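You operate a simulated robot arm through the tools that you are given. There is no shell and no other tool. Be economical: measure what you need, move in short steps, check, and stop when the job is done.

You are at the controls of a simulated robot arm. One attempt, no reset.

Task
Put things in order on the top of the side table. At the end: the beige round brush with a green knob stands where the white mould stood; the blue mould stands where the red dough ball stood; the white mould stands where the blue mould stood; the white curd cup stands where the beige round brush with a green knob stood; the red dough ball from the top of the side table is in the white flared bowl; whatever was shut is shut again. Leave all else as you found it, and nothing knocked over.

Only the result counts: the job must be done as asked and must still hold three seconds after the hand-in. Knocking over, shifting, dropping, spilling or breaking anything else fails it.

Robot
A 7-joint arm with a two-finger parallel gripper, fixed in place. Base frame: the origin is at the foot of the arm, x ahead of it, y to its left, z up; the work surface is at about z = 800. Units: mm, rad, N and s.
With the tool pointing down near the work surface it reaches from about 240 to 680 mm from the base axis. Its first joint turns from -1.152 to 1.152 rad. Payload 2.4 kg.
Tool frame: the origin (TCP) lies between the finger pads and is the grasp point; the fingertips stand 30 mm ahead of it; z points along the fingers, y is the line along which they close. Largest opening 94 mm; finger width 28, thickness 10; the body of the gripper, 50 by 96 mm, starts 55 mm behind the TCP.
Orientation is that of the tool frame in the base frame, as a unit quaternion [x, y, z, w]. With the fingers straight down and closing along the base's y, the tool's x points along the base's -x, its y along +y and its z along -z.

Tools
- The arm moves only by the tool servo_tool. Its argument "motion" is a list of rows, each a list of 7 numbers: the finger opening in mm, from 0 to 94, then the shift along the base's x, y, z in mm, then the turn, a rotation vector about the base's x, y, z in rad. In form: [[grip, x, y, z, rx, ry, rz], ...]. A call has 1 to 20 rows; each row is the pose to reach, as a shift and turn from the pose commanded when the call began. A row lasts 0.2 s, in which the tool goes at most 50 mm and 0.15 rad; a call with a longer step from one row to the next is refused whole, and so is a gripper value outside its range. Where a pose cannot be reached the arm comes as near as it can. A force on the tool above 40 N (or 10 N above the force at the start of the call, whichever is more), or a blocked arm, ends the call early, and 0.2 s more pass. Each finger travels about 153 mm/s and halts on what it meets, pressing with about 43 N; the grip force reading is that of the motor and also rises with nothing between the fingers. The clock runs only during rows and for 0.2 s after the last one: add rows that repeat a pose to give the fingers time. The reply holds the time, the measured pose of the TCP, the force on the tool along the base axes, the opening and the grip force, in the units named above and with some noise.
- Cameras (640 x 400 px; columns grow to the right, rows downward): "scene" is fixed at [19.6, 469.2, 1431]; the picture's right is [-0.86, -0.50, 0.00], its down [-0.33, 0.56, -0.76] and it looks along [0.38, -0.66, -0.65] (base axes); focal length 290 px, centre (320, 200). "wrist" rides on the gripper at [-37, 0, -58] in the tool frame; the picture's right is [0.00, -1.00, 0.00], its down [0.97, 0.00, -0.24] and it looks along [0.24, 0.00, 0.97] (tool axes); focal length 218 px, centre (320, 200).
- capture(camera): a new picture of that camera. The clock stands still meanwhile.
- locate(camera, pixels): for up to 12 pixels [column, row] of the newest picture of that camera ("zoom" is the newest enlarged one), the place [x, y, z] in the base frame of the surface seen there, good to about 3 mm, but the place of the scene camera against the robot may be out by one fixed shift of up to 12 mm in any direction. The clock stands still meanwhile.
- close_up(camera, box): a new picture of the part [left, top, right, bottom] of that camera's present view, enlarged. The clock stands still meanwhile.
- sign_off(): hands the job in; it is judged then, once.

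Keep the steps short. Do not move on a guess: measure, check each grasp and each placing, and mend mistakes. In all there are 80 turns and 34 pictures (those below and enlarged ones count). Leave the gripper open and the arm clear of the work at the hand-in unless told otherwise, and finish with a single line.

The tools are called after "Emit:" as name(argument=value, ...) on one line, values as JSON. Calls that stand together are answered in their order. servo_tool: Moves the arm, as the interface text tells. Its arguments: {"type":"object","properties":{"motion":{"type":"array"}},"required":["motion"]} The other tools are called the same way: capture (camera) takes a picture; locate (camera, pixels) gives the place of the surface under pixels of a picture; close_up (camera, box) takes an enlarged picture of a part of a camera's view; sign_off () hands the job in.

At the start:

```text
time_s: 0.0
ee_pos: [343.6, -25.0, 1084.4]
tcp_rot: [0.0, 1.0, 0.0, 0.0]
ft_force: [-0.2, 0.5, -0.2]
finger_gap: 94.1
grip_force: 0.0
```

scene: 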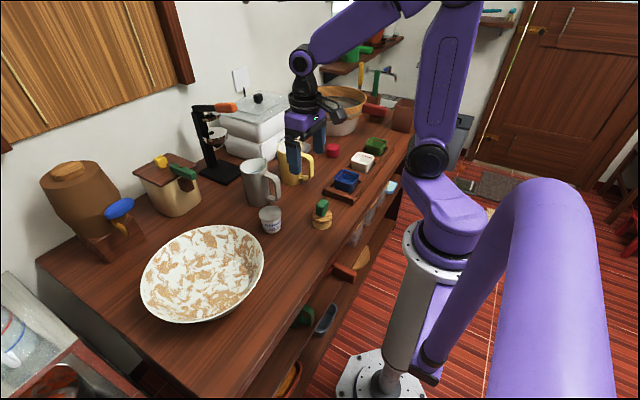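
wrist: 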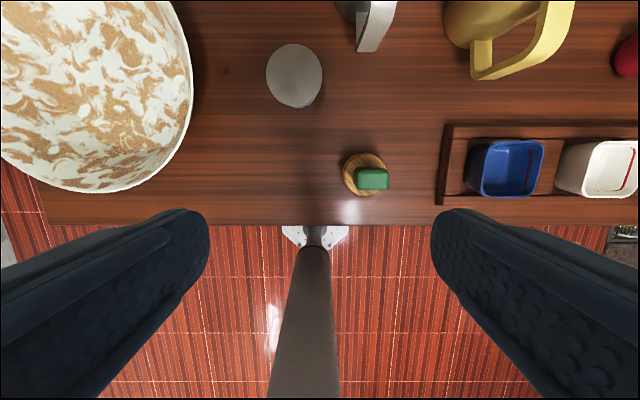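

I see the brush, the tray with the moulds, the cup, the bowl and the red ball. I'll enlarge the middle of the scene view around (340,180) and read positions.

Emit:
close_up(camera="scene", box=[230, 120, 430, 245])

Emit:
locate(camera="wrist", pixels=[[294, 65], [294, 90], [352, 172], [372, 180], [508, 165], [520, 150], [605, 170], [627, 55], [80, 90], [300, 160], [450, 150], [550, 165]])

```text
3.20 times, centred on (330, 182) of scene
```

zoom: 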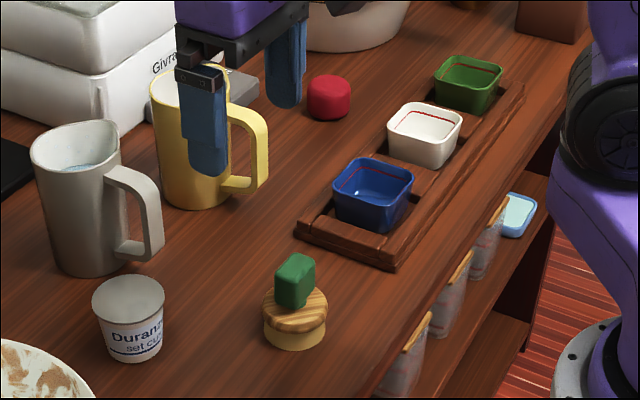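

```text
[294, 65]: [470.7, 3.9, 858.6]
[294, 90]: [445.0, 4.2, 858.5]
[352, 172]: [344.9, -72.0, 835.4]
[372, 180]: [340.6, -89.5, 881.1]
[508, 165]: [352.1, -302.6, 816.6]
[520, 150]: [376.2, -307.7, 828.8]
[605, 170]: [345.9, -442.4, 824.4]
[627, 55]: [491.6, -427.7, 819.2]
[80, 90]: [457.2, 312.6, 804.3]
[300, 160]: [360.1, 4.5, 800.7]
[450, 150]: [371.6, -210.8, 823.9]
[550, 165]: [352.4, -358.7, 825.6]
```

The tray holds blue, white and green moulds, and the ball lies at about (490,-428). There is another pale bowl at the far end. I'll move at the current height toward -y to look straight down on that area.

Emit:
servo_tool(motion=[[94, 0, -45, 0, 0, 0, 0], [94, 0, -90, 0, 0, 0, 0], [94, 0, -135, 0, 0, 0, 0], [94, 0, -180, 0, 0, 0, 0], [94, 0, -225, 0, 0, 0, 0], [94, 0, -270, 0, 0, 0, 0], [94, 0, -315, 0, 0, 0, 0], [94, 0, -350, 0, 0, 0, 0], [94, 0, -350, 0, 0, 0, 0]])

Emit:
capture(camera="wrist")

Emit:
capture(camera="scene")

```text
time_s: 2.0
ee_pos: [344.9, -376.2, 1084.3]
tcp_rot: [-0.001, 1.0, 0.001, 0.0]
ft_force: [-0.4, 0.1, 0.2]
finger_gap: 94.1
grip_force: 0.0
```

```text
30 pictures are left
```

wrist: 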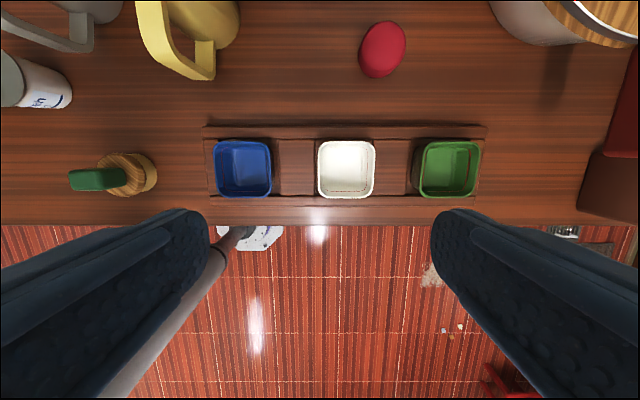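

```text
29 pictures are left
```

scene: 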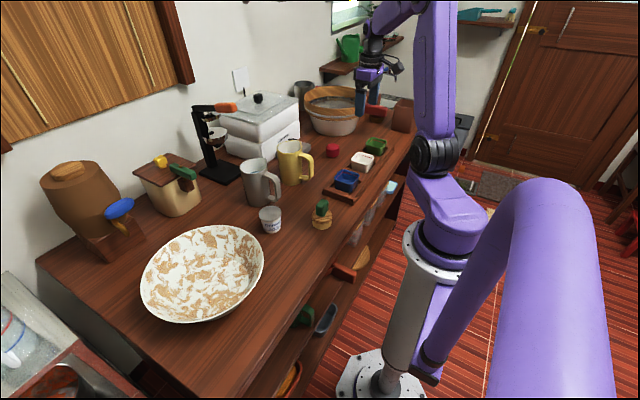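

Now I look closer at the far bowl (335,110) and at the marbled bowl, and measure the moulds and ball in the wrist view.

Emit:
close_up(camera="scene", box=[270, 70, 430, 170])

Emit:
close_up(camera="scene", box=[40, 150, 290, 330])

Emit:
locate(camera="wrist", pixels=[[243, 165], [346, 165], [447, 165], [217, 165], [271, 165], [319, 165], [374, 165], [346, 142], [346, 196], [382, 50], [244, 143], [244, 195]])

Emit:
locate(camera="scene", pixels=[[335, 103], [335, 125], [310, 100], [365, 100], [335, 88], [205, 225], [200, 265], [150, 285], [262, 250], [200, 320], [335, 118], [180, 235]])

```text
4.00 times, centred on (350, 120) of scene
```

zoom: 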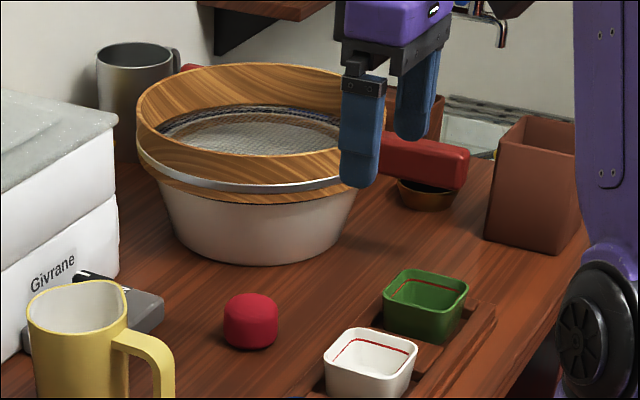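

```text
2.22 times, centred on (165, 240) of scene
```

zoom: 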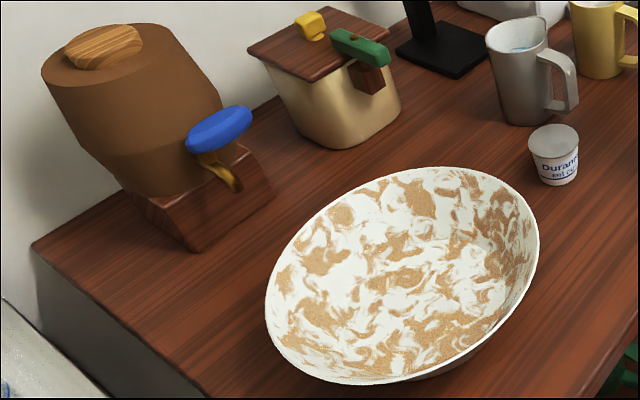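

```text
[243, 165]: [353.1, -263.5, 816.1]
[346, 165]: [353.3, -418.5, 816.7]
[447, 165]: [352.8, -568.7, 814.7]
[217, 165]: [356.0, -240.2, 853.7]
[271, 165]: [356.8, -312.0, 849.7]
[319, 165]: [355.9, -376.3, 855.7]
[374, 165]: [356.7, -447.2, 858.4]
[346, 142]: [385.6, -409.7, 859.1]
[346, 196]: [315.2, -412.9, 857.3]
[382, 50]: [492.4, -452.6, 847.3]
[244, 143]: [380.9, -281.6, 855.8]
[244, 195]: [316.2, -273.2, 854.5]
```

```text
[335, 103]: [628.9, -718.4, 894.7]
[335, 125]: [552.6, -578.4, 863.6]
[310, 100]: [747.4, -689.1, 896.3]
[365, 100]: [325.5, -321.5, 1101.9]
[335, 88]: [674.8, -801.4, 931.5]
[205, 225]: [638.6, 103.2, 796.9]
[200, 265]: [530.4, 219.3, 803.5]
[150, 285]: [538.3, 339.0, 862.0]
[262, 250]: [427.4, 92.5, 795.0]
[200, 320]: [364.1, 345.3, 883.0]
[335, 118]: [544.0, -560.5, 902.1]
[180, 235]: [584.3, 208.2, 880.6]
```

The far bowl carries a sieve and lies at a radius of about 940 mm, which is out of reach. So the flared bowl I take to be the marbled white one near (457,312). Rim centres: blue is about (350,-276), white about (350,-412). Next I go above the ball for a precise look.

Emit:
servo_tool(motion=[[94, 30, -20, -10, 0, 0, 0], [94, 60, -40, -40, 0, 0, 0], [94, 85, -60, -70, 0, 0, 0], [94, 85, -64, -90, 0, 0, 0], [94, 85, -64, -90, 0, 0, 0]])

Emit:
capture(camera="wrist")

```text
time_s: 3.2
ee_pos: [429.6, -439.1, 994.4]
tcp_rot: [-0.001, 1.0, 0.0, 0.0]
ft_force: [-0.6, -0.1, 0.6]
finger_gap: 93.9
grip_force: 0.0
```

```text
26 pictures are left
```

wrist: 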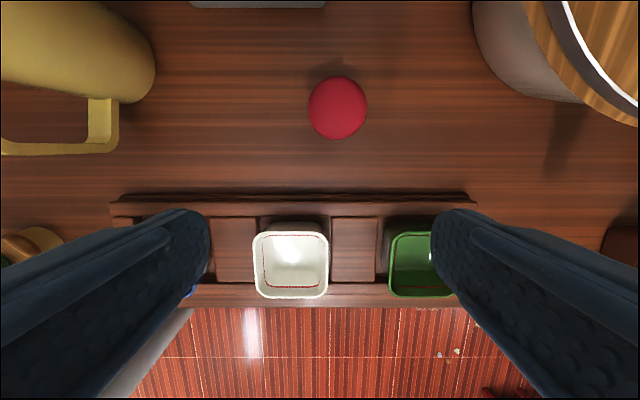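

Ball is seen at (337,107). I read its outline points, the tray walls and the white mould's rim.

Emit:
locate(camera="wrist", pixels=[[337, 105], [311, 107], [363, 107], [337, 80], [337, 135], [337, 122], [290, 196], [235, 235], [355, 235], [255, 265], [327, 265], [290, 233]])

Emit:
locate(camera="wrist", pixels=[[290, 297], [290, 205], [290, 302], [235, 280], [235, 218], [290, 265], [391, 255], [245, 290], [140, 209], [290, 224], [246, 245], [332, 245]])

```text
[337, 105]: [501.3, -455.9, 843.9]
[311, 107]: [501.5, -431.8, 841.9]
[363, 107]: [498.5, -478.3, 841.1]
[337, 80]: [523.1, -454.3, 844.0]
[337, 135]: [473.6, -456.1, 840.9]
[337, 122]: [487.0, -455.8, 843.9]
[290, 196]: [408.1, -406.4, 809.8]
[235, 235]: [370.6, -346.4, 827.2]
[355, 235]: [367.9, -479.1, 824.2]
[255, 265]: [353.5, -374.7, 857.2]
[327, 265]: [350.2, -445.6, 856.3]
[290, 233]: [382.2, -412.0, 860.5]
```

```text
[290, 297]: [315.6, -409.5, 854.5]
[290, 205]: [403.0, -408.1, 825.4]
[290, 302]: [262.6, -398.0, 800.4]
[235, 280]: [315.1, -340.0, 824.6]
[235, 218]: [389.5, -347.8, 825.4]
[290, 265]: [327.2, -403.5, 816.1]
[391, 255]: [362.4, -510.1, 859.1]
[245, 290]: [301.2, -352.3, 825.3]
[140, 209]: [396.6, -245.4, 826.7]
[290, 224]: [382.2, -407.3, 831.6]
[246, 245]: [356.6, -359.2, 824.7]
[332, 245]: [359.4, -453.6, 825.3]
```

Ball centre is (499,-455.5), top 844, diameter about 50. White rim centre is (350,-411), tray top 825. I lower around the ball with the fingers open.

Emit:
servo_tool(motion=[[94, 35, -8, -20, 0, 0, 0], [94, 69.5, -16.5, -45, 0, 0, 0], [94, 69.5, -16.5, -85, 0, 0, 0], [94, 69.5, -16.5, -110, 0, 0, 0], [94, 69.5, -16.5, -110, 0, 0, 0]])

Emit:
capture(camera="wrist")

```text
time_s: 4.4
ee_pos: [498.9, -456.1, 884.3]
tcp_rot: [0.0, 1.0, 0.0, 0.0]
ft_force: [0.5, 0.4, 0.2]
finger_gap: 94.1
grip_force: 0.1
```

```text
25 pictures are left
```

wrist: 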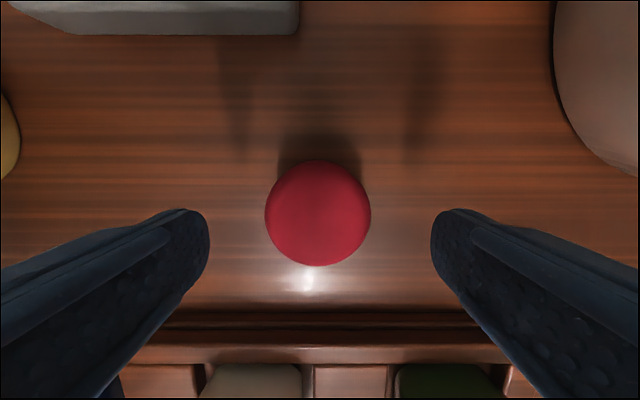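

The ball is centred between the fingers at (318,214). Check x at its edges.

Emit:
locate(camera="wrist", pixels=[[268, 214], [368, 214], [318, 164], [318, 262], [318, 214], [318, 150]])

Emit:
servo_tool(motion=[[94, 0, 0, -25, 0, 0, 0], [94, 0, 0, -48, 0, 0, 0], [94, 0, 0, -48, 0, 0, 0]])

```text
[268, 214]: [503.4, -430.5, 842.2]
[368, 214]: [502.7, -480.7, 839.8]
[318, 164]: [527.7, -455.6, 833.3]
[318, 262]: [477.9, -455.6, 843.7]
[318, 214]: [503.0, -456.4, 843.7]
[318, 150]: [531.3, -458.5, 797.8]
```

```text
time_s: 5.2
ee_pos: [499.1, -455.4, 836.8]
tcp_rot: [0.0, 1.0, 0.0, 0.0]
ft_force: [-0.3, 0.0, -1.1]
finger_gap: 94.1
grip_force: 0.1
```

Ball centre is refined to about (501.5,-455.6). I close and lift.

Emit:
servo_tool(motion=[[94, 2, 0, 0, 0, 0, 0], [60, 2, 0, 0, 0, 0, 0], [45, 2, 0, 0, 0, 0, 0], [42, 2, 0, 0, 0, 0, 0], [42, 2, 0, 0, 0, 0, 0], [42, 2, 0, 0, 0, 0, 0]])

```text
time_s: 6.6
ee_pos: [500.8, -455.4, 838.1]
tcp_rot: [0.0, 1.0, 0.0, -0.001]
ft_force: [1.0, -0.1, 0.4]
finger_gap: 53.5
grip_force: 43.0
```

Gripped at 53.5 mm. I lift straight up and then pull back to x≈400.

Emit:
servo_tool(motion=[[42, 0, 0, 30, 0, 0, 0], [42, 0, 0, 70, 0, 0, 0], [42, 0, 0, 115, 0, 0, 0], [42, -10, 10, 160, 0, 0, 0], [42, -40, 35, 190, 0, 0, 0], [42, -70, 70, 210, 0, 0, 0], [42, -90, 110, 220, 0, 0, 0], [42, -100, 155, 220, 0, 0, 0], [42, -100, 200, 220, 0, 0, 0], [42, -100, 245, 220, 0, 0, 0], [42, -100, 290, 220, 0, 0, 0], [42, -100, 335, 220, 0, 0, 0], [42, -100, 380, 220, 0, 0, 0], [42, -100, 425, 220, 0, 0, 0], [42, -100, 470, 220, 0, 0, 0], [42, -100, 515, 220, 0, 0, 0], [42, -100, 560, 220, 0, 0, 0], [42, -100, 605, 220, 0, 0, 0], [42, -100, 650, 220, 0, 0, 0], [42, -100, 650, 220, 0, 0, 0]])

Emit:
capture(camera="wrist")

```text
refused: row 6 steps farther than a row can; nothing moved
```

```text
24 pictures are left
```

wrist: 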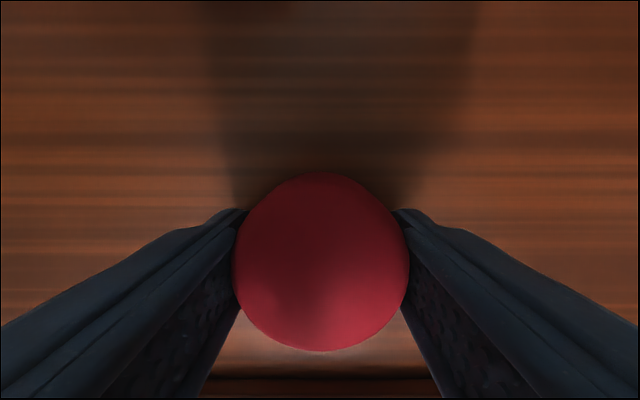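

One step was too long. I send it again with shorter steps.

Emit:
servo_tool(motion=[[42, 0, 0, 30, 0, 0, 0], [42, 0, 0, 70, 0, 0, 0], [42, 0, 0, 115, 0, 0, 0], [42, -10, 10, 155, 0, 0, 0], [42, -30, 30, 190, 0, 0, 0], [42, -55, 60, 210, 0, 0, 0], [42, -80, 95, 220, 0, 0, 0], [42, -100, 135, 220, 0, 0, 0], [42, -100, 180, 220, 0, 0, 0], [42, -100, 225, 220, 0, 0, 0], [42, -100, 270, 220, 0, 0, 0], [42, -100, 315, 220, 0, 0, 0], [42, -100, 360, 220, 0, 0, 0], [42, -100, 405, 220, 0, 0, 0], [42, -100, 450, 220, 0, 0, 0], [42, -100, 495, 220, 0, 0, 0], [42, -100, 540, 220, 0, 0, 0], [42, -100, 585, 220, 0, 0, 0], [42, -100, 630, 220, 0, 0, 0], [42, -100, 630, 220, 0, 0, 0]])

Emit:
capture(camera="wrist")

```text
time_s: 10.8
ee_pos: [401.6, 172.3, 1055.2]
tcp_rot: [0.0, 1.0, 0.0, 0.0]
ft_force: [0.5, -0.6, -1.6]
finger_gap: 53.3
grip_force: 43.8
```

```text
23 pictures are left
```

wrist: 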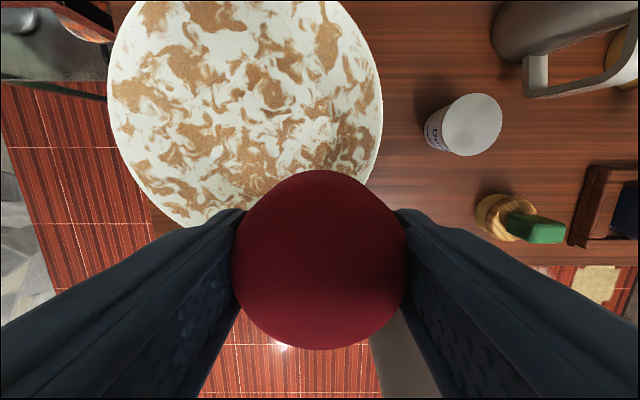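

The ball is held. I read the bowl's rim and floor.

Emit:
locate(camera="wrist", pixels=[[112, 90], [379, 90], [245, 5], [245, 90], [180, 218], [245, 50], [245, 130], [200, 90], [290, 90], [350, 180], [340, 20], [130, 150]])

```text
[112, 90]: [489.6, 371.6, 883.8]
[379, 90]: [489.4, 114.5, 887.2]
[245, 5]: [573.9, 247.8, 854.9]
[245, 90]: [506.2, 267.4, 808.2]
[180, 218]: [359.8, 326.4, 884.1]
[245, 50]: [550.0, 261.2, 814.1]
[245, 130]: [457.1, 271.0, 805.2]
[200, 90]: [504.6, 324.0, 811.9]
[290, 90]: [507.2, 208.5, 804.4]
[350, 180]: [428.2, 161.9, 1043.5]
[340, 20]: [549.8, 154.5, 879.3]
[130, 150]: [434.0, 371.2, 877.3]
```

Bowl centre is about (462,243), rim radius 131 at z 885, floor 805. I move over it and lower until the ball is just above the floor.

Emit:
servo_tool(motion=[[42, 30, 35, 0, 0, 0, 0], [42, 60, 70, 0, 0, 0, 0], [42, 60, 70, -45, 0, 0, 0], [42, 60, 70, -90, 0, 0, 0], [42, 60, 70, -135, 0, 0, 0], [42, 60, 70, -170, 0, 0, 0], [42, 60, 70, -190, 0, 0, 0], [42, 60, 70, -200, 0, 0, 0], [42, 60, 70, -205, 0, 0, 0], [42, 60, 70, -208, 0, 0, 0], [42, 60, 70, -208, 0, 0, 0]])

```text
time_s: 13.2
ee_pos: [460.5, 243.4, 848.5]
tcp_rot: [0.0, 1.0, -0.001, 0.001]
ft_force: [0.1, 0.2, -1.3]
finger_gap: 53.5
grip_force: 42.4
```

No contact yet; I ease down a few mm and then open slowly to 80.

Emit:
servo_tool(motion=[[42, 0, 0, -2, 0, 0, 0], [42, 0, 0, -4, 0, 0, 0], [42, 0, 0, -4, 0, 0, 0], [58, 0, 0, -4, 0, 0, 0], [75, 0, 0, -4, 0, 0, 0], [80, 0, 0, -4, 0, 0, 0], [80, 0, 0, 20, 0, 0, 0], [80, 0, 0, 60, 0, 0, 0], [80, 0, 0, 105, 0, 0, 0], [80, 0, 0, 150, 0, 0, 0], [80, 0, 0, 195, 0, 0, 0]])

Emit:
capture(camera="wrist")

```text
time_s: 15.6
ee_pos: [461.0, 245.6, 1043.7]
tcp_rot: [0.0, 1.0, 0.0, 0.0]
ft_force: [0.2, 0.4, 1.3]
finger_gap: 80.0
grip_force: 0.0
```

```text
22 pictures are left
```

wrist: 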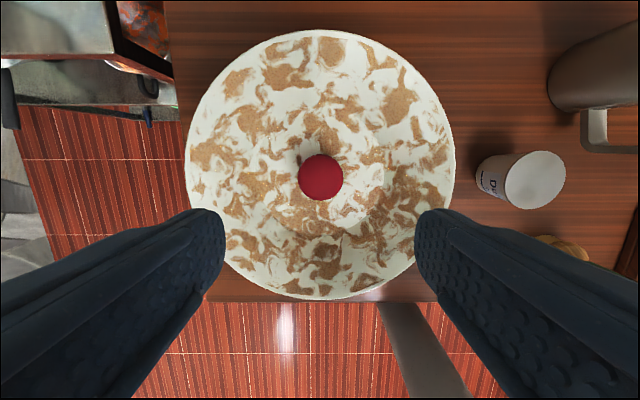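

The ball sits in the bowl. I go to above the blue mould.

Emit:
servo_tool(motion=[[94, -15, -40, 0, 0, 0, 0], [94, -30, -80, 0, 0, 0, 0], [94, -45, -120, 0, 0, 0, 0], [94, -60, -160, 0, 0, 0, 0], [94, -75, -200, 0, 0, 0, 0], [94, -90, -240, 0, 0, 0, 0], [94, -105, -280, 0, 0, 0, 0], [94, -112, -325, 0, 0, 0, 0], [94, -112, -370, 0, 0, 0, 0], [94, -112, -415, 0, 0, 0, 0], [94, -112, -460, 0, 0, 0, 0], [94, -112, -505, 0, 0, 0, 0], [94, -112, -521, -30, 0, 0, 0], [94, -112, -521, -75, 0, 0, 0], [94, -112, -521, -110, 0, 0, 0], [94, -112, -521, -110, 0, 0, 0]])

Emit:
capture(camera="wrist")

```text
time_s: 19.0
ee_pos: [348.3, -277.0, 933.4]
tcp_rot: [0.0, 1.0, 0.001, 0.0]
ft_force: [-0.3, -0.2, 0.8]
finger_gap: 94.1
grip_force: 0.0
```

```text
21 pictures are left
```

wrist: 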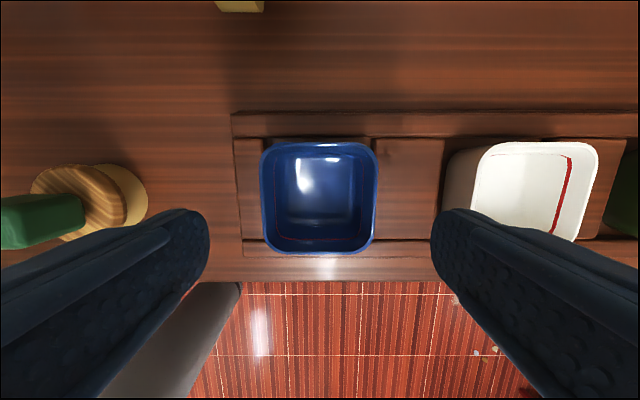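

I read the blue rim, the white rim, the cell edges and the brush disc at (130,195).

Emit:
locate(camera="wrist", pixels=[[262, 195], [376, 195], [319, 145], [319, 251], [319, 180], [380, 190], [252, 190], [140, 195], [100, 190], [60, 215], [125, 170], [319, 136]])

```text
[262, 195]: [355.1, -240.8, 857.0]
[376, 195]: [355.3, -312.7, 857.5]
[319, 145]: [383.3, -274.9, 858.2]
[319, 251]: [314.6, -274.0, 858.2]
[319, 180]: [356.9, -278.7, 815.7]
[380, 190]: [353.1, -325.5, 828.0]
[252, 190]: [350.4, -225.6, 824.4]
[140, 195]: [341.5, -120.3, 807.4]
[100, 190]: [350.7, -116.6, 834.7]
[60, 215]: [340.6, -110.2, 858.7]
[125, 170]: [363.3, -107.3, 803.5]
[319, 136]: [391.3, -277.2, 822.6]
```

Blue rim centre is (349,-276.7), width 72. I lower to z 861 (tips 831, above the tray top at 825) and close.

Emit:
servo_tool(motion=[[94, 1, 0, -40, 0, 0, 0], [94, 1, 0, -72, 0, 0, 0], [94, 1, 0, -72, 0, 0, 0], [75, 1, 0, -72, 0, 0, 0], [62, 1, 0, -72, 0, 0, 0], [62, 1, 0, -72, 0, 0, 0], [62, 1, 0, -72, 0, 0, 0]])

```text
time_s: 20.5
ee_pos: [349.3, -277.8, 861.5]
tcp_rot: [-0.001, 1.0, -0.001, 0.001]
ft_force: [-2.0, 1.4, 9.6]
finger_gap: 73.2
grip_force: 42.8
stopped in row 7: the force on the tool passed its limit (the readings are from after the stop); the commanded pose is now the measured one
```

Gripped at 73 mm with a small reaction. I lift gently and check.

Emit:
servo_tool(motion=[[62, 0, 0, 5, 0, 0, 0], [62, 0, 0, 15, 0, 0, 0], [62, 0, 0, 35, 0, 0, 0], [62, 0, 0, 70, 0, 0, 0], [62, 0, 0, 70, 0, 0, 0]])

Emit:
capture(camera="wrist")

```text
time_s: 21.7
ee_pos: [348.1, -276.9, 931.8]
tcp_rot: [-0.001, 1.0, -0.001, 0.0]
ft_force: [-0.1, -0.7, -0.8]
finger_gap: 72.9
grip_force: 43.1
```

```text
20 pictures are left
```

wrist: 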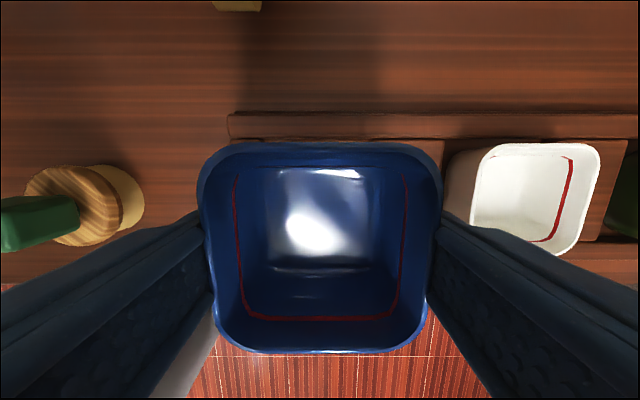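

It hangs level. I move it to above the ball's former place (501.5,-455.6), with y first to stay clear of the yellow mug.

Emit:
servo_tool(motion=[[62, 0, -20, 30, 0, 0, 0], [62, 0, -60, 40, 0, 0, 0], [62, 0, -105, 40, 0, 0, 0], [62, 10, -145, 40, 0, 0, 0], [62, 35, -178, 40, 0, 0, 0], [62, 80, -178, 40, 0, 0, 0], [62, 125, -178, 40, 0, 0, 0], [62, 152.5, -178, 30, 0, 0, 0], [62, 152.5, -178, 0, 0, 0, 0], [62, 152.5, -178, -40, 0, 0, 0], [62, 152.5, -178, -60, 0, 0, 0], [62, 152.5, -178, -60, 0, 0, 0]])

Emit:
locate(camera="wrist", pixels=[[320, 147], [320, 350], [205, 200], [436, 200]])

```text
time_s: 24.3
ee_pos: [501.6, -456.1, 873.3]
tcp_rot: [0.0, 1.0, -0.001, 0.002]
ft_force: [0.6, 0.3, -0.6]
finger_gap: 72.9
grip_force: 43.1
```

```text
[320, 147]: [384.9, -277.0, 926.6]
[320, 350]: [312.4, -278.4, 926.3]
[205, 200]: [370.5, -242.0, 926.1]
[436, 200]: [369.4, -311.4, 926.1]
```

The mould's rim is level, 5 mm below the TCP. I lower in small steps until contact.

Emit:
servo_tool(motion=[[62, 0, 0, -8, 0, 0, 0], [62, 0, 0, -12, 0, 0, 0], [62, 0, 0, -14, 0, 0, 0], [62, 0, 0, -16, 0, 0, 0], [62, 0, 0, -17, 0, 0, 0], [62, 0, 0, -17, 0, 0, 0]])

```text
time_s: 25.7
ee_pos: [502.5, -454.3, 855.9]
tcp_rot: [0.0, 1.0, -0.001, 0.001]
ft_force: [0.6, 0.1, -1.7]
finger_gap: 72.7
grip_force: 43.6
```

No contact yet; go on at 1 mm per row.

Emit:
servo_tool(motion=[[62, 0, 0, -1, 0, 0, 0], [62, 0, 0, -2, 0, 0, 0], [62, 0, 0, -3, 0, 0, 0], [62, 0, 0, -4, 0, 0, 0], [62, 0, 0, -5, 0, 0, 0], [62, 0, 0, -6, 0, 0, 0], [62, 0, 0, -7, 0, 0, 0], [62, 0, 0, -8, 0, 0, 0]])

```text
time_s: 27.5
ee_pos: [503.0, -455.9, 851.2]
tcp_rot: [0.0, 1.0, -0.001, 0.002]
ft_force: [-10.1, 9.9, 38.2]
finger_gap: 72.6
grip_force: 42.9
```

Contact: 38 N at z 851. I relieve by 3 mm, open slowly, then rise.

Emit:
servo_tool(motion=[[62, 0, 0, 2, 0, 0, 0], [62, 0, 0, 3, 0, 0, 0], [62, 0, 0, 3, 0, 0, 0], [78, 0, 0, 3, 0, 0, 0], [92, 0, 0, 3, 0, 0, 0], [92, 0, 0, 3, 0, 0, 0], [92, 0, 0, 30, 0, 0, 0], [92, 0, 0, 70, 0, 0, 0], [92, -20, 0, 110, 0, 0, 0], [92, -60, 0, 130, 0, 0, 0], [92, -60, 0, 130, 0, 0, 0]])

Emit:
capture(camera="wrist")

```text
time_s: 29.9
ee_pos: [441.4, -455.2, 978.5]
tcp_rot: [0.0, 1.0, 0.0, 0.001]
ft_force: [0.1, 0.2, 0.6]
finger_gap: 91.9
grip_force: 0.1
```

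```text
19 pictures are left
```

wrist: 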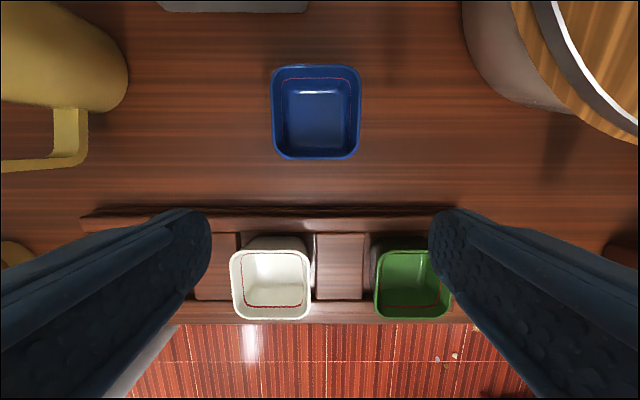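

The blue mould stands at (316,112) on the table. I check its rim centre.

Emit:
locate(camera="wrist", pixels=[[273, 110], [359, 110], [316, 68], [316, 156], [233, 285], [309, 285], [271, 253], [271, 317]])

```text
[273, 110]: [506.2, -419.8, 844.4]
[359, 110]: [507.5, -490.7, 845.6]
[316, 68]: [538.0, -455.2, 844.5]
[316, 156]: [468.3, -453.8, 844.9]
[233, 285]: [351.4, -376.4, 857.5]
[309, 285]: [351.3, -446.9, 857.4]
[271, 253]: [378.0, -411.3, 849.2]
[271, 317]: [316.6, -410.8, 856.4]
```

Blue is at (503,-455), within 2 mm. Next is the white mould, rim centre (350,-411.5): move over and lower to z≈862.

Emit:
servo_tool(motion=[[94, -40, 20, 0, 0, 0, 0], [94, -80, 40, 0, 0, 0, 0], [94, -91.5, 43.7, -20, 0, 0, 0], [94, -91.5, 43.7, -60, 0, 0, 0], [94, -91.5, 43.7, -90, 0, 0, 0], [94, -91.5, 43.7, -90, 0, 0, 0]])

```text
time_s: 31.3
ee_pos: [350.3, -411.0, 886.9]
tcp_rot: [0.0, 1.0, -0.002, 0.002]
ft_force: [-0.9, 0.4, 0.5]
finger_gap: 94.0
grip_force: 0.0
```

Aligned at (350.3,-411). I go down 25 mm and close.

Emit:
servo_tool(motion=[[94, 0, 0, -25, 0, 0, 0], [94, 0, 0, -25, 0, 0, 0], [78, 0, 0, -25, 0, 0, 0], [62, 0, 0, -25, 0, 0, 0], [62, 0, 0, -25, 0, 0, 0], [62, 0, 0, -25, 0, 0, 0]])

Emit:
servo_tool(motion=[[62, 0, 0, 5, 0, 0, 0], [62, 0, 0, 15, 0, 0, 0], [62, 0, 0, 35, 0, 0, 0], [62, 0, 0, 70, 0, 0, 0], [62, 0, 0, 70, 0, 0, 0]])

Emit:
capture(camera="wrist")

```text
time_s: 32.7
ee_pos: [350.3, -412.1, 863.0]
tcp_rot: [0.0, 1.0, -0.003, 0.002]
ft_force: [0.2, -0.4, 23.5]
finger_gap: 72.4
grip_force: 42.8
```

```text
time_s: 33.9
ee_pos: [349.8, -410.4, 932.9]
tcp_rot: [-0.001, 1.0, -0.001, 0.001]
ft_force: [0.3, -0.3, -0.7]
finger_gap: 72.9
grip_force: 43.3
```

```text
18 pictures are left
```

wrist: 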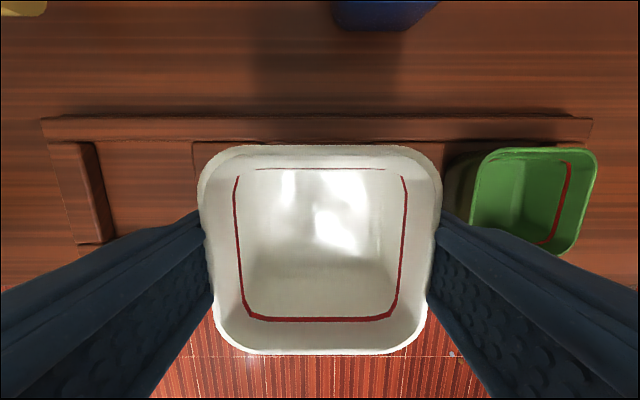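

Held. I check that it is level and where the empty blue cell's edges lie (pixels near (100,190), (140,150)).

Emit:
locate(camera="wrist", pixels=[[320, 151], [320, 350], [205, 200], [436, 200], [95, 190], [105, 180], [150, 180], [150, 144], [195, 170], [70, 190], [185, 180], [85, 160]])

```text
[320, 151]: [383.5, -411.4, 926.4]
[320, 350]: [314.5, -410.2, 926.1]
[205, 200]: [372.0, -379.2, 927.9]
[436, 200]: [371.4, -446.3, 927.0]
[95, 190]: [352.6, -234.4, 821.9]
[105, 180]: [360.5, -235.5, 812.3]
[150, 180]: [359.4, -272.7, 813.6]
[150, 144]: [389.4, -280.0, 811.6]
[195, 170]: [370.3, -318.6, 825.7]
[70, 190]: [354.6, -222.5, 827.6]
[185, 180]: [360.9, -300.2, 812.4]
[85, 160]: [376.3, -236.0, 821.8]
```

Level, rim 6 below the TCP; the cell floor is 812.5. I shift by +134.8 in y and come down to just above the floor.

Emit:
servo_tool(motion=[[62, 0, 45, 5, 0, 0, 0], [62, 0, 90, 5, 0, 0, 0], [62, 0, 134.8, 5, 0, 0, 0], [62, 0, 134.8, -35, 0, 0, 0], [62, 0, 134.8, -58, 0, 0, 0], [62, 0, 134.8, -64, 0, 0, 0], [62, 0, 134.8, -66, 0, 0, 0], [62, 0, 134.8, -66, 0, 0, 0]])

```text
time_s: 35.7
ee_pos: [350.8, -276.8, 866.3]
tcp_rot: [0.0, 1.0, -0.001, 0.001]
ft_force: [0.1, -0.6, -1.2]
finger_gap: 72.7
grip_force: 42.9
```

Continue down at 1 mm per row until contact.

Emit:
servo_tool(motion=[[62, 0, 0, -1, 0, 0, 0], [62, 0, 0, -2, 0, 0, 0], [62, 0, 0, -3, 0, 0, 0], [62, 0, 0, -4, 0, 0, 0], [62, 0, 0, -4, 0, 0, 0]])

```text
time_s: 36.9
ee_pos: [351.9, -276.9, 862.7]
tcp_rot: [-0.001, 1.0, -0.001, 0.002]
ft_force: [-0.7, 1.6, 7.2]
finger_gap: 72.4
grip_force: 43.4
```

Contact at z 862.7 with 7 N. I open and rise.

Emit:
servo_tool(motion=[[78, 0, 0, 0, 0, 0, 0], [94, 0, 0, 0, 0, 0, 0], [94, 0, 0, 0, 0, 0, 0], [94, 0, 0, 30, 0, 0, 0], [94, 0, 0, 70, 0, 0, 0], [94, 0, 50, 70, 0, 0, 0], [94, 0, 90, 80, 0, 0, 0], [94, 0, 125, 100, 0, 0, 0], [94, 0, 125, 100, 0, 0, 0]])

Emit:
capture(camera="wrist")

```text
time_s: 38.9
ee_pos: [351.9, -152.0, 961.5]
tcp_rot: [0.0, 1.0, -0.001, 0.0]
ft_force: [0.7, -0.2, -0.3]
finger_gap: 94.1
grip_force: 0.1
```

```text
17 pictures are left
```

wrist: 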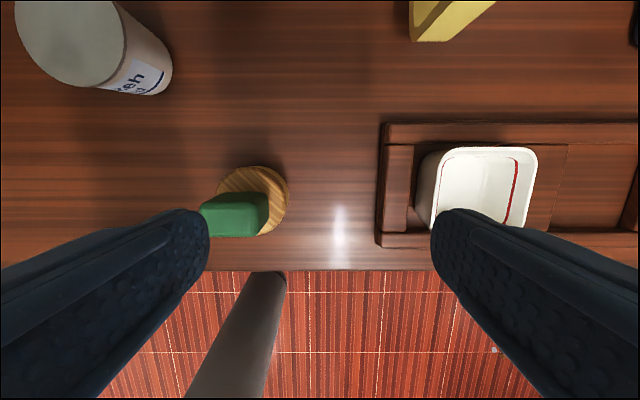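

White sits in the blue cell. I measure it and the brush: knob (238,215), base disc edges.

Emit:
locate(camera="wrist", pixels=[[440, 190], [535, 190], [487, 150], [288, 200], [255, 168], [275, 190], [235, 213], [205, 213], [267, 213], [240, 193], [235, 234], [228, 178]])

Emit:
servo_tool(motion=[[94, -5, 38, -10, 0, 0, 0], [94, -8, 73, -15, 0, 0, 0], [94, -8, 73, -15, 0, 0, 0]])

Emit:
capture(camera="wrist")

```text
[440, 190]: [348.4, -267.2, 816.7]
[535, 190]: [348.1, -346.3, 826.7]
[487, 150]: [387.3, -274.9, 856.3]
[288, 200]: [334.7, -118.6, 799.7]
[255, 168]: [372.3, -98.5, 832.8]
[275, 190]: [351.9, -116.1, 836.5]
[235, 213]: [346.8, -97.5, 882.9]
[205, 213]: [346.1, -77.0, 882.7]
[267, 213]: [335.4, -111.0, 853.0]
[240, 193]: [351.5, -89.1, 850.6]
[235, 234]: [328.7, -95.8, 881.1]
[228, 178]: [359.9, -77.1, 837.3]
```

```text
time_s: 39.7
ee_pos: [342.4, -77.9, 947.8]
tcp_rot: [0.0, 1.0, -0.001, 0.001]
ft_force: [0.4, -0.4, -0.1]
finger_gap: 94.2
grip_force: 0.0
```

```text
16 pictures are left
```

wrist: 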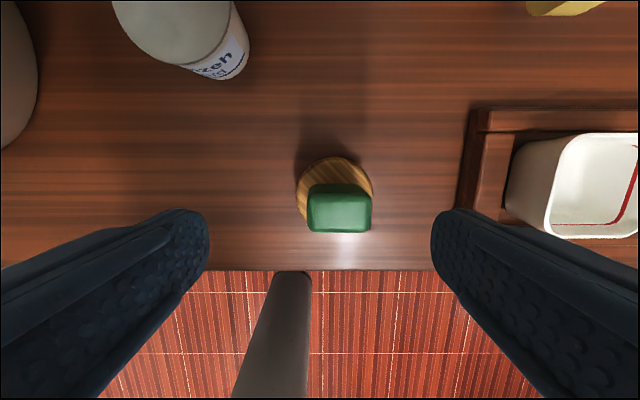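

I read the knob and disc edges, and the cup too.

Emit:
locate(camera="wrist", pixels=[[310, 215], [368, 215], [340, 190], [340, 228], [340, 205], [299, 195], [371, 180], [333, 159], [301, 185], [366, 178], [316, 222], [316, 195]])

Emit:
locate(camera="wrist", pixels=[[175, 15], [120, 15], [228, 15], [175, 55], [246, 50], [235, 75], [560, 135], [590, 235], [638, 180], [548, 185], [180, 62], [215, 78]])

```text
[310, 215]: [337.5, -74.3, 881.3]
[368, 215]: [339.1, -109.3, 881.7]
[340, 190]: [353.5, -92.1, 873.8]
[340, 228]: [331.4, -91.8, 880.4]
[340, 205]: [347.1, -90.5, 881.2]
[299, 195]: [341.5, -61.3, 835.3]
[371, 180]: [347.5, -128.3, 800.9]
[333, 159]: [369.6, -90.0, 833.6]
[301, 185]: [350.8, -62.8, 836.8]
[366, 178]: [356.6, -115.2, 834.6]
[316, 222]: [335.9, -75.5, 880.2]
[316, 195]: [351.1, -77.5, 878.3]
```

```text
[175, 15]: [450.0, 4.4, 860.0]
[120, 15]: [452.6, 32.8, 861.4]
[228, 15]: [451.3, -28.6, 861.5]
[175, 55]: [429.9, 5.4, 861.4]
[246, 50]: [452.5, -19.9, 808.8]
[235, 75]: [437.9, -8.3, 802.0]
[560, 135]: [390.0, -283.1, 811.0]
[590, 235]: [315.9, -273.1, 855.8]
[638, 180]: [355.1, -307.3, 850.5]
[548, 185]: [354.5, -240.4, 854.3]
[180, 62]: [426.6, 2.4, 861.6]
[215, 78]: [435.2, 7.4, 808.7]
```

Brush: disc centre (341,-91), diameter 58; knob is 35 wide at y -91.7, z 837–883. White rim centre is (351,-276), good. I grip the knob at z≈873.

Emit:
servo_tool(motion=[[94, -0.8, -13.5, -10, 0, 0, 0], [70, -0.8, -13.5, -45, 0, 0, 0], [70, -0.8, -13.5, -75, 0, 0, 0], [70, -0.8, -13.5, -75, 0, 0, 0]])

Emit:
servo_tool(motion=[[50, 0, 0, 0, 0, 0, 0], [38, 0, 0, 0, 0, 0, 0], [28, 0, 0, 0, 0, 0, 0], [28, 0, 0, 0, 0, 0, 0], [28, 0, 0, 0, 0, 0, 0]])

```text
time_s: 40.7
ee_pos: [340.3, -92.4, 870.1]
tcp_rot: [0.0, 1.0, 0.0, 0.002]
ft_force: [-0.3, 0.1, -0.2]
finger_gap: 70.0
grip_force: 0.0
```

```text
time_s: 41.9
ee_pos: [340.7, -92.3, 871.2]
tcp_rot: [0.0, 1.0, -0.001, 0.002]
ft_force: [0.2, 0.8, 0.0]
finger_gap: 43.6
grip_force: 43.0
```

Gripped at 43.6 mm (the knob is wider below its rounded top). I lift and look.

Emit:
servo_tool(motion=[[28, 0, 0, 10, 0, 0, 0], [28, 0, 0, 40, 0, 0, 0], [28, 0, 0, 80, 0, 0, 0], [28, 0, 0, 110, 0, 0, 0], [28, 0, 0, 110, 0, 0, 0]])

Emit:
capture(camera="wrist")

Emit:
close_up(camera="scene", box=[240, 90, 440, 230])

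```text
time_s: 43.1
ee_pos: [342.3, -92.9, 982.9]
tcp_rot: [0.0, 1.0, -0.001, 0.001]
ft_force: [0.3, -0.5, -1.2]
finger_gap: 43.7
grip_force: 43.0
```

```text
15 pictures are left
```

wrist: 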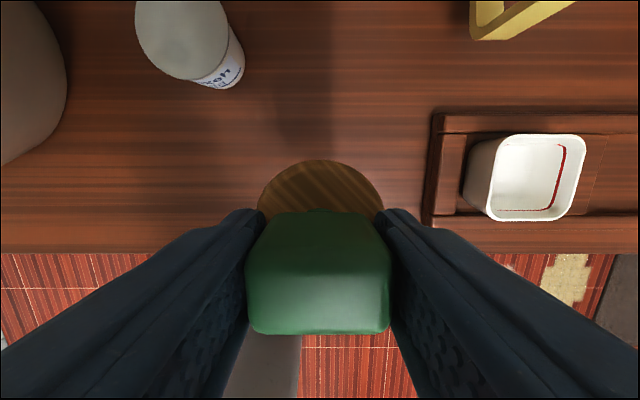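

```text
2.86 times, centred on (340, 160) of scene
```

zoom: 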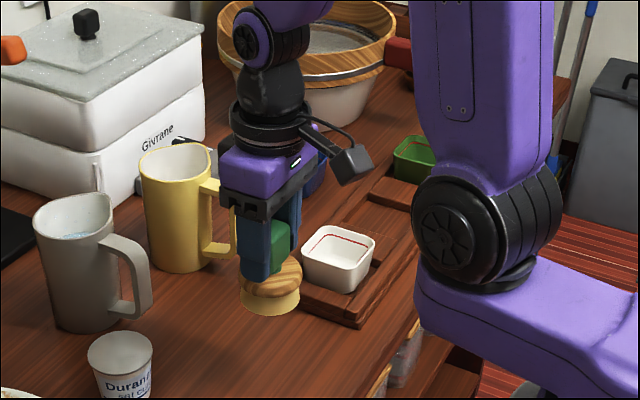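

Held upright and centred. I carry it to above the former white cell at (350,-412) and down to 5 mm above its floor.

Emit:
servo_tool(motion=[[28, 2, -40, 0, 0, 0, 0], [28, 4, -85, 0, 0, 0, 0], [28, 6, -130, 0, 0, 0, 0], [28, 8, -175, 0, 0, 0, 0], [28, 9, -220, 0, 0, 0, 0], [28, 9, -265, 0, 0, 0, 0], [28, 9, -305, 0, 0, 0, 0], [28, 9, -319.5, -20, 0, 0, 0], [28, 9, -319.5, -45, 0, 0, 0], [28, 9, -319.5, -45, 0, 0, 0]])

Emit:
capture(camera="wrist")

```text
time_s: 45.3
ee_pos: [351.8, -413.5, 937.2]
tcp_rot: [0.0, 1.0, 0.0, 0.002]
ft_force: [0.3, -0.6, -1.5]
finger_gap: 43.7
grip_force: 42.9
```

```text
13 pictures are left
```

wrist: 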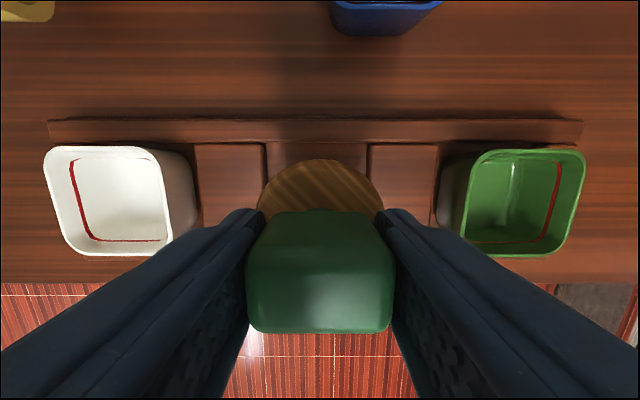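

I check the disc and the cell edges (264,165) and (368,165).

Emit:
locate(camera="wrist", pixels=[[258, 165], [374, 165], [320, 162], [262, 195], [381, 195], [320, 147], [268, 155], [364, 155]])

```text
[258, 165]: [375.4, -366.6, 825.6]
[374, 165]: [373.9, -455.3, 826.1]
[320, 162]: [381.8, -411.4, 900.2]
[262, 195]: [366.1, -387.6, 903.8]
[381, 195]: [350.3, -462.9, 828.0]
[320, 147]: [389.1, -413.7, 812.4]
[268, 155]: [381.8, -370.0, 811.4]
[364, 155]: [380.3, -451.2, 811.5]
```

Disc centre is about (352,-412); the cell centre and former white mould are (350,-411.3). I correct by 2 mm and lower.

Emit:
servo_tool(motion=[[28, -2, 0.7, -20, 0, 0, 0], [28, -2, 0.7, -40, 0, 0, 0], [28, -2, 0.7, -48, 0, 0, 0], [28, -2, 0.7, -50, 0, 0, 0], [28, -2, 0.7, -51, 0, 0, 0], [28, -2, 0.7, -52, 0, 0, 0], [28, -2, 0.7, -52, 0, 0, 0]])

```text
time_s: 46.9
ee_pos: [348.7, -411.7, 886.0]
tcp_rot: [-0.001, 1.0, -0.001, 0.001]
ft_force: [0.1, 0.7, -1.3]
finger_gap: 43.6
grip_force: 42.7
```

Still no contact at z 886; go on at 1 mm per row.

Emit:
servo_tool(motion=[[28, 0, 0, -1, 0, 0, 0], [28, 0, 0, -2, 0, 0, 0], [28, 0, 0, -3, 0, 0, 0], [28, 0, 0, -3, 0, 0, 0]])

```text
time_s: 47.9
ee_pos: [349.5, -411.2, 882.5]
tcp_rot: [0.001, 1.0, -0.001, 0.001]
ft_force: [0.7, -0.2, -1.5]
finger_gap: 43.9
grip_force: 43.5
```

Emit:
servo_tool(motion=[[28, 0, 0, -1, 0, 0, 0], [28, 0, 0, -1, 0, 0, 0], [28, 0, 0, -2, 0, 0, 0], [28, 0, 0, -2, 0, 0, 0]])

```text
time_s: 48.9
ee_pos: [348.9, -411.4, 881.5]
tcp_rot: [0.0, 1.0, -0.001, 0.002]
ft_force: [-4.1, 8.3, 31.4]
finger_gap: 43.6
grip_force: 43.0
```

Contact at 881.5 (31 N). I relieve, open and rise, then step back for a look.

Emit:
servo_tool(motion=[[28, 0, 0, 1.5, 0, 0, 0], [28, 0, 0, 1.5, 0, 0, 0], [50, 0, 0, 1.5, 0, 0, 0], [75, 0, 0, 1.5, 0, 0, 0], [80, 0, 0, 1.5, 0, 0, 0], [80, 0, 0, 30, 0, 0, 0], [80, 0, 0, 70, 0, 0, 0], [80, 0, 20, 100, 0, 0, 0], [80, 0, 20, 100, 0, 0, 0]])

Emit:
capture(camera="wrist")

```text
time_s: 50.9
ee_pos: [349.1, -391.3, 979.1]
tcp_rot: [0.0, 1.0, -0.001, 0.001]
ft_force: [0.0, -0.4, 0.1]
finger_gap: 80.1
grip_force: 0.0
```

```text
12 pictures are left
```

wrist: 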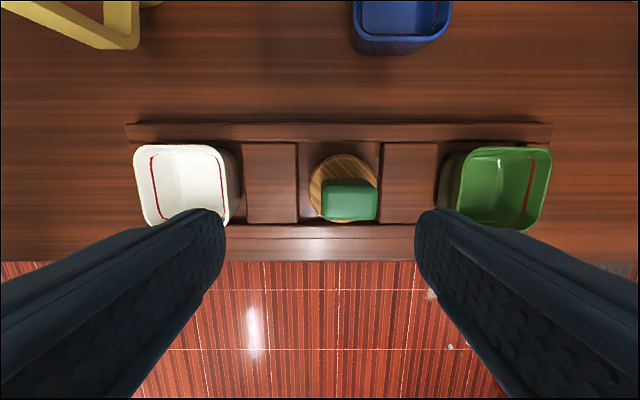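

The brush stands in the cell. Now I go to above the cup near (450,2).

Emit:
servo_tool(motion=[[94, 0, 45, 10, 0, 0, 0], [94, 0, 90, 10, 0, 0, 0], [94, 0, 135, 10, 0, 0, 0], [94, 0, 180, 10, 0, 0, 0], [94, 0, 225, 10, 0, 0, 0], [94, 0, 270, 10, 0, 0, 0], [94, 10, 315, 10, 0, 0, 0], [94, 30, 355, 10, 0, 0, 0], [94, 55, 393, 10, 0, 0, 0], [94, 80, 393, 0, 0, 0, 0], [94, 80, 393, 0, 0, 0, 0]])

Emit:
capture(camera="wrist")

```text
time_s: 53.3
ee_pos: [426.0, 1.5, 978.4]
tcp_rot: [0.0, 1.0, -0.001, 0.001]
ft_force: [-0.5, -0.3, -1.4]
finger_gap: 94.0
grip_force: 0.1
```

```text
11 pictures are left
```

wrist: 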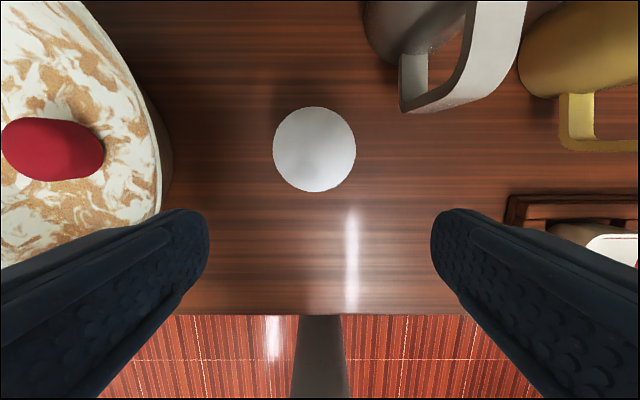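

I read the cup top edges, the grey mug handle's nearest point (402,105) and the bowl rim (160,190).

Emit:
locate(camera="wrist", pixels=[[275, 150], [354, 150], [315, 110], [315, 189], [315, 150], [404, 105], [412, 70], [470, 90], [515, 10], [158, 190], [380, 40]])

```text
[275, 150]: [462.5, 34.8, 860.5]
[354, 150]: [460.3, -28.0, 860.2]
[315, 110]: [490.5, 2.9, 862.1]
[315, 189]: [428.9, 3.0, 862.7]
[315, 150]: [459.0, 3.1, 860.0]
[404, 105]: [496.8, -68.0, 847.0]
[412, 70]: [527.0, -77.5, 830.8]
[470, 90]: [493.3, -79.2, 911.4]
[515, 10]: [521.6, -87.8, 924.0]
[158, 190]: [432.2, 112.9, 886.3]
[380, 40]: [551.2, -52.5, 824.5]
```

Cup centre is (459.7,3), diameter 63, top 861; the mug handle (y≤-68) and the bowl (y≥113) are clear of the open fingers. I go above the cup to z 900.

Emit:
servo_tool(motion=[[94, 16, 1, -20, 0, 0, 0], [94, 32.5, 2, -40, 0, 0, 0], [94, 32.5, 2, -78, 0, 0, 0], [94, 32.5, 2, -78, 0, 0, 0]])

Emit:
capture(camera="wrist")

```text
time_s: 54.3
ee_pos: [461.8, 2.1, 901.1]
tcp_rot: [0.0, 1.0, 0.0, 0.001]
ft_force: [-0.1, 0.8, -0.5]
finger_gap: 94.2
grip_force: 0.0
```

```text
10 pictures are left
```

wrist: 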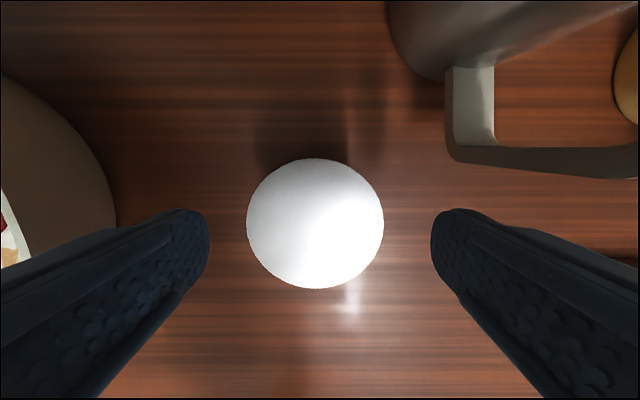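

The cup is centred at (315,224). I lower to z 848 and close.

Emit:
servo_tool(motion=[[94, -1, 0.5, -30, 0, 0, 0], [94, -1, 0.5, -53, 0, 0, 0], [94, -1, 0.5, -53, 0, 0, 0], [75, -1, 0.5, -53, 0, 0, 0], [58, -1, 0.5, -53, 0, 0, 0], [54, -1, 0.5, -53, 0, 0, 0], [54, -1, 0.5, -53, 0, 0, 0]])

Emit:
servo_tool(motion=[[54, 0, 0, 8, 0, 0, 0], [54, 0, 0, 30, 0, 0, 0], [54, 0, 0, 70, 0, 0, 0], [54, 0, 0, 100, 0, 0, 0], [54, 0, 0, 100, 0, 0, 0]])

Emit:
capture(camera="wrist")

```text
time_s: 55.9
ee_pos: [461.8, 2.3, 849.3]
tcp_rot: [0.0, 1.0, -0.001, 0.001]
ft_force: [0.1, -0.2, -0.7]
finger_gap: 61.7
grip_force: 43.0
```

```text
time_s: 57.1
ee_pos: [461.0, 4.1, 949.5]
tcp_rot: [0.001, 1.0, -0.001, 0.001]
ft_force: [-0.3, 1.2, -1.5]
finger_gap: 61.2
grip_force: 42.8
```

```text
9 pictures are left
```

wrist: 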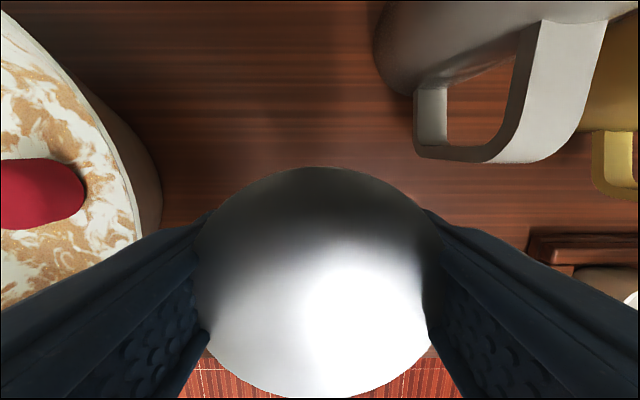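

Held. I check level and centre.

Emit:
locate(camera="wrist", pixels=[[315, 170], [315, 392], [205, 260], [425, 260], [315, 285]])

```text
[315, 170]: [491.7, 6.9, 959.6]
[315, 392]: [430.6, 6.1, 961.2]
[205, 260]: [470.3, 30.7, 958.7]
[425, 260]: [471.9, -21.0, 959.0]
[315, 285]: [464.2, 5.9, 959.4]
```

Level, centre about (461,4.5). I carry it to the brush's former place (341,-91).

Emit:
servo_tool(motion=[[54, -40, 0, 0, 0, 0, 0], [54, -80, -20, 0, 0, 0, 0], [54, -105, -55, 0, 0, 0, 0], [54, -120, -95, 0, 0, 0, 0], [54, -120, -95, -40, 0, 0, 0], [54, -120, -95, -80, 0, 0, 0], [54, -120, -95, -92, 0, 0, 0], [54, -120, -95, -96, 0, 0, 0], [54, -120, -95, -96, 0, 0, 0]])

```text
time_s: 59.1
ee_pos: [340.0, -90.8, 852.4]
tcp_rot: [0.0, 1.0, -0.001, 0.002]
ft_force: [-0.4, 0.0, -1.1]
finger_gap: 61.0
grip_force: 43.0
```

In position; lower at 1 mm per row until contact.

Emit:
servo_tool(motion=[[54, 0, 0, -1, 0, 0, 0], [54, 0, 0, -2, 0, 0, 0], [54, 0, 0, -3, 0, 0, 0], [54, 0, 0, -4, 0, 0, 0], [54, 0, 0, -4, 0, 0, 0]])

```text
time_s: 60.3
ee_pos: [340.3, -91.0, 849.5]
tcp_rot: [0.0, 1.0, 0.0, 0.002]
ft_force: [-3.6, 1.4, 21.2]
finger_gap: 61.4
grip_force: 43.0
```

Contact at 849.5 (21 N). I relieve 1 mm, open, rise and look.

Emit:
servo_tool(motion=[[54, 0, 0, 1, 0, 0, 0], [54, 0, 0, 1, 0, 0, 0], [75, 0, 0, 1, 0, 0, 0], [92, 0, 0, 1, 0, 0, 0], [92, 0, 0, 1, 0, 0, 0], [92, 0, 0, 30, 0, 0, 0], [92, 0, 0, 70, 0, 0, 0], [92, 0, 0, 115, 0, 0, 0], [92, 0, 0, 160, 0, 0, 0], [92, 0, 0, 205, 0, 0, 0], [92, 0, 0, 230, 0, 0, 0], [92, 0, 0, 230, 0, 0, 0]])

Emit:
capture(camera="wrist")

Emit:
capture(camera="scene")

```text
time_s: 62.9
ee_pos: [337.7, -89.9, 1080.6]
tcp_rot: [0.0, 1.0, -0.002, 0.001]
ft_force: [0.2, 0.3, 0.8]
finger_gap: 92.2
grip_force: 0.1
```

```text
8 pictures are left
```

wrist: 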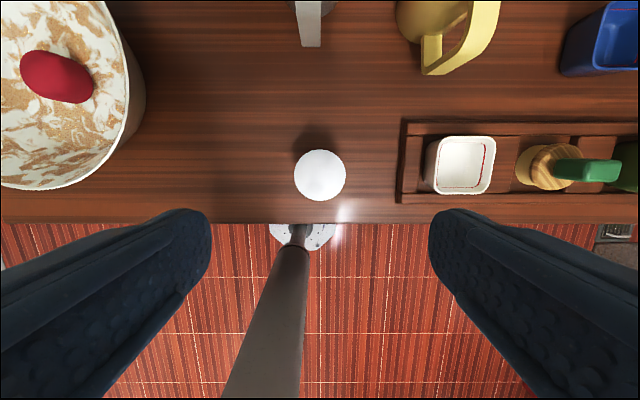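

```text
7 pictures are left
```

scene: 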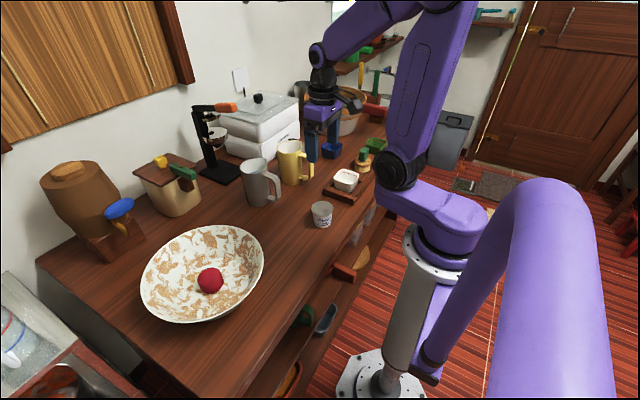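

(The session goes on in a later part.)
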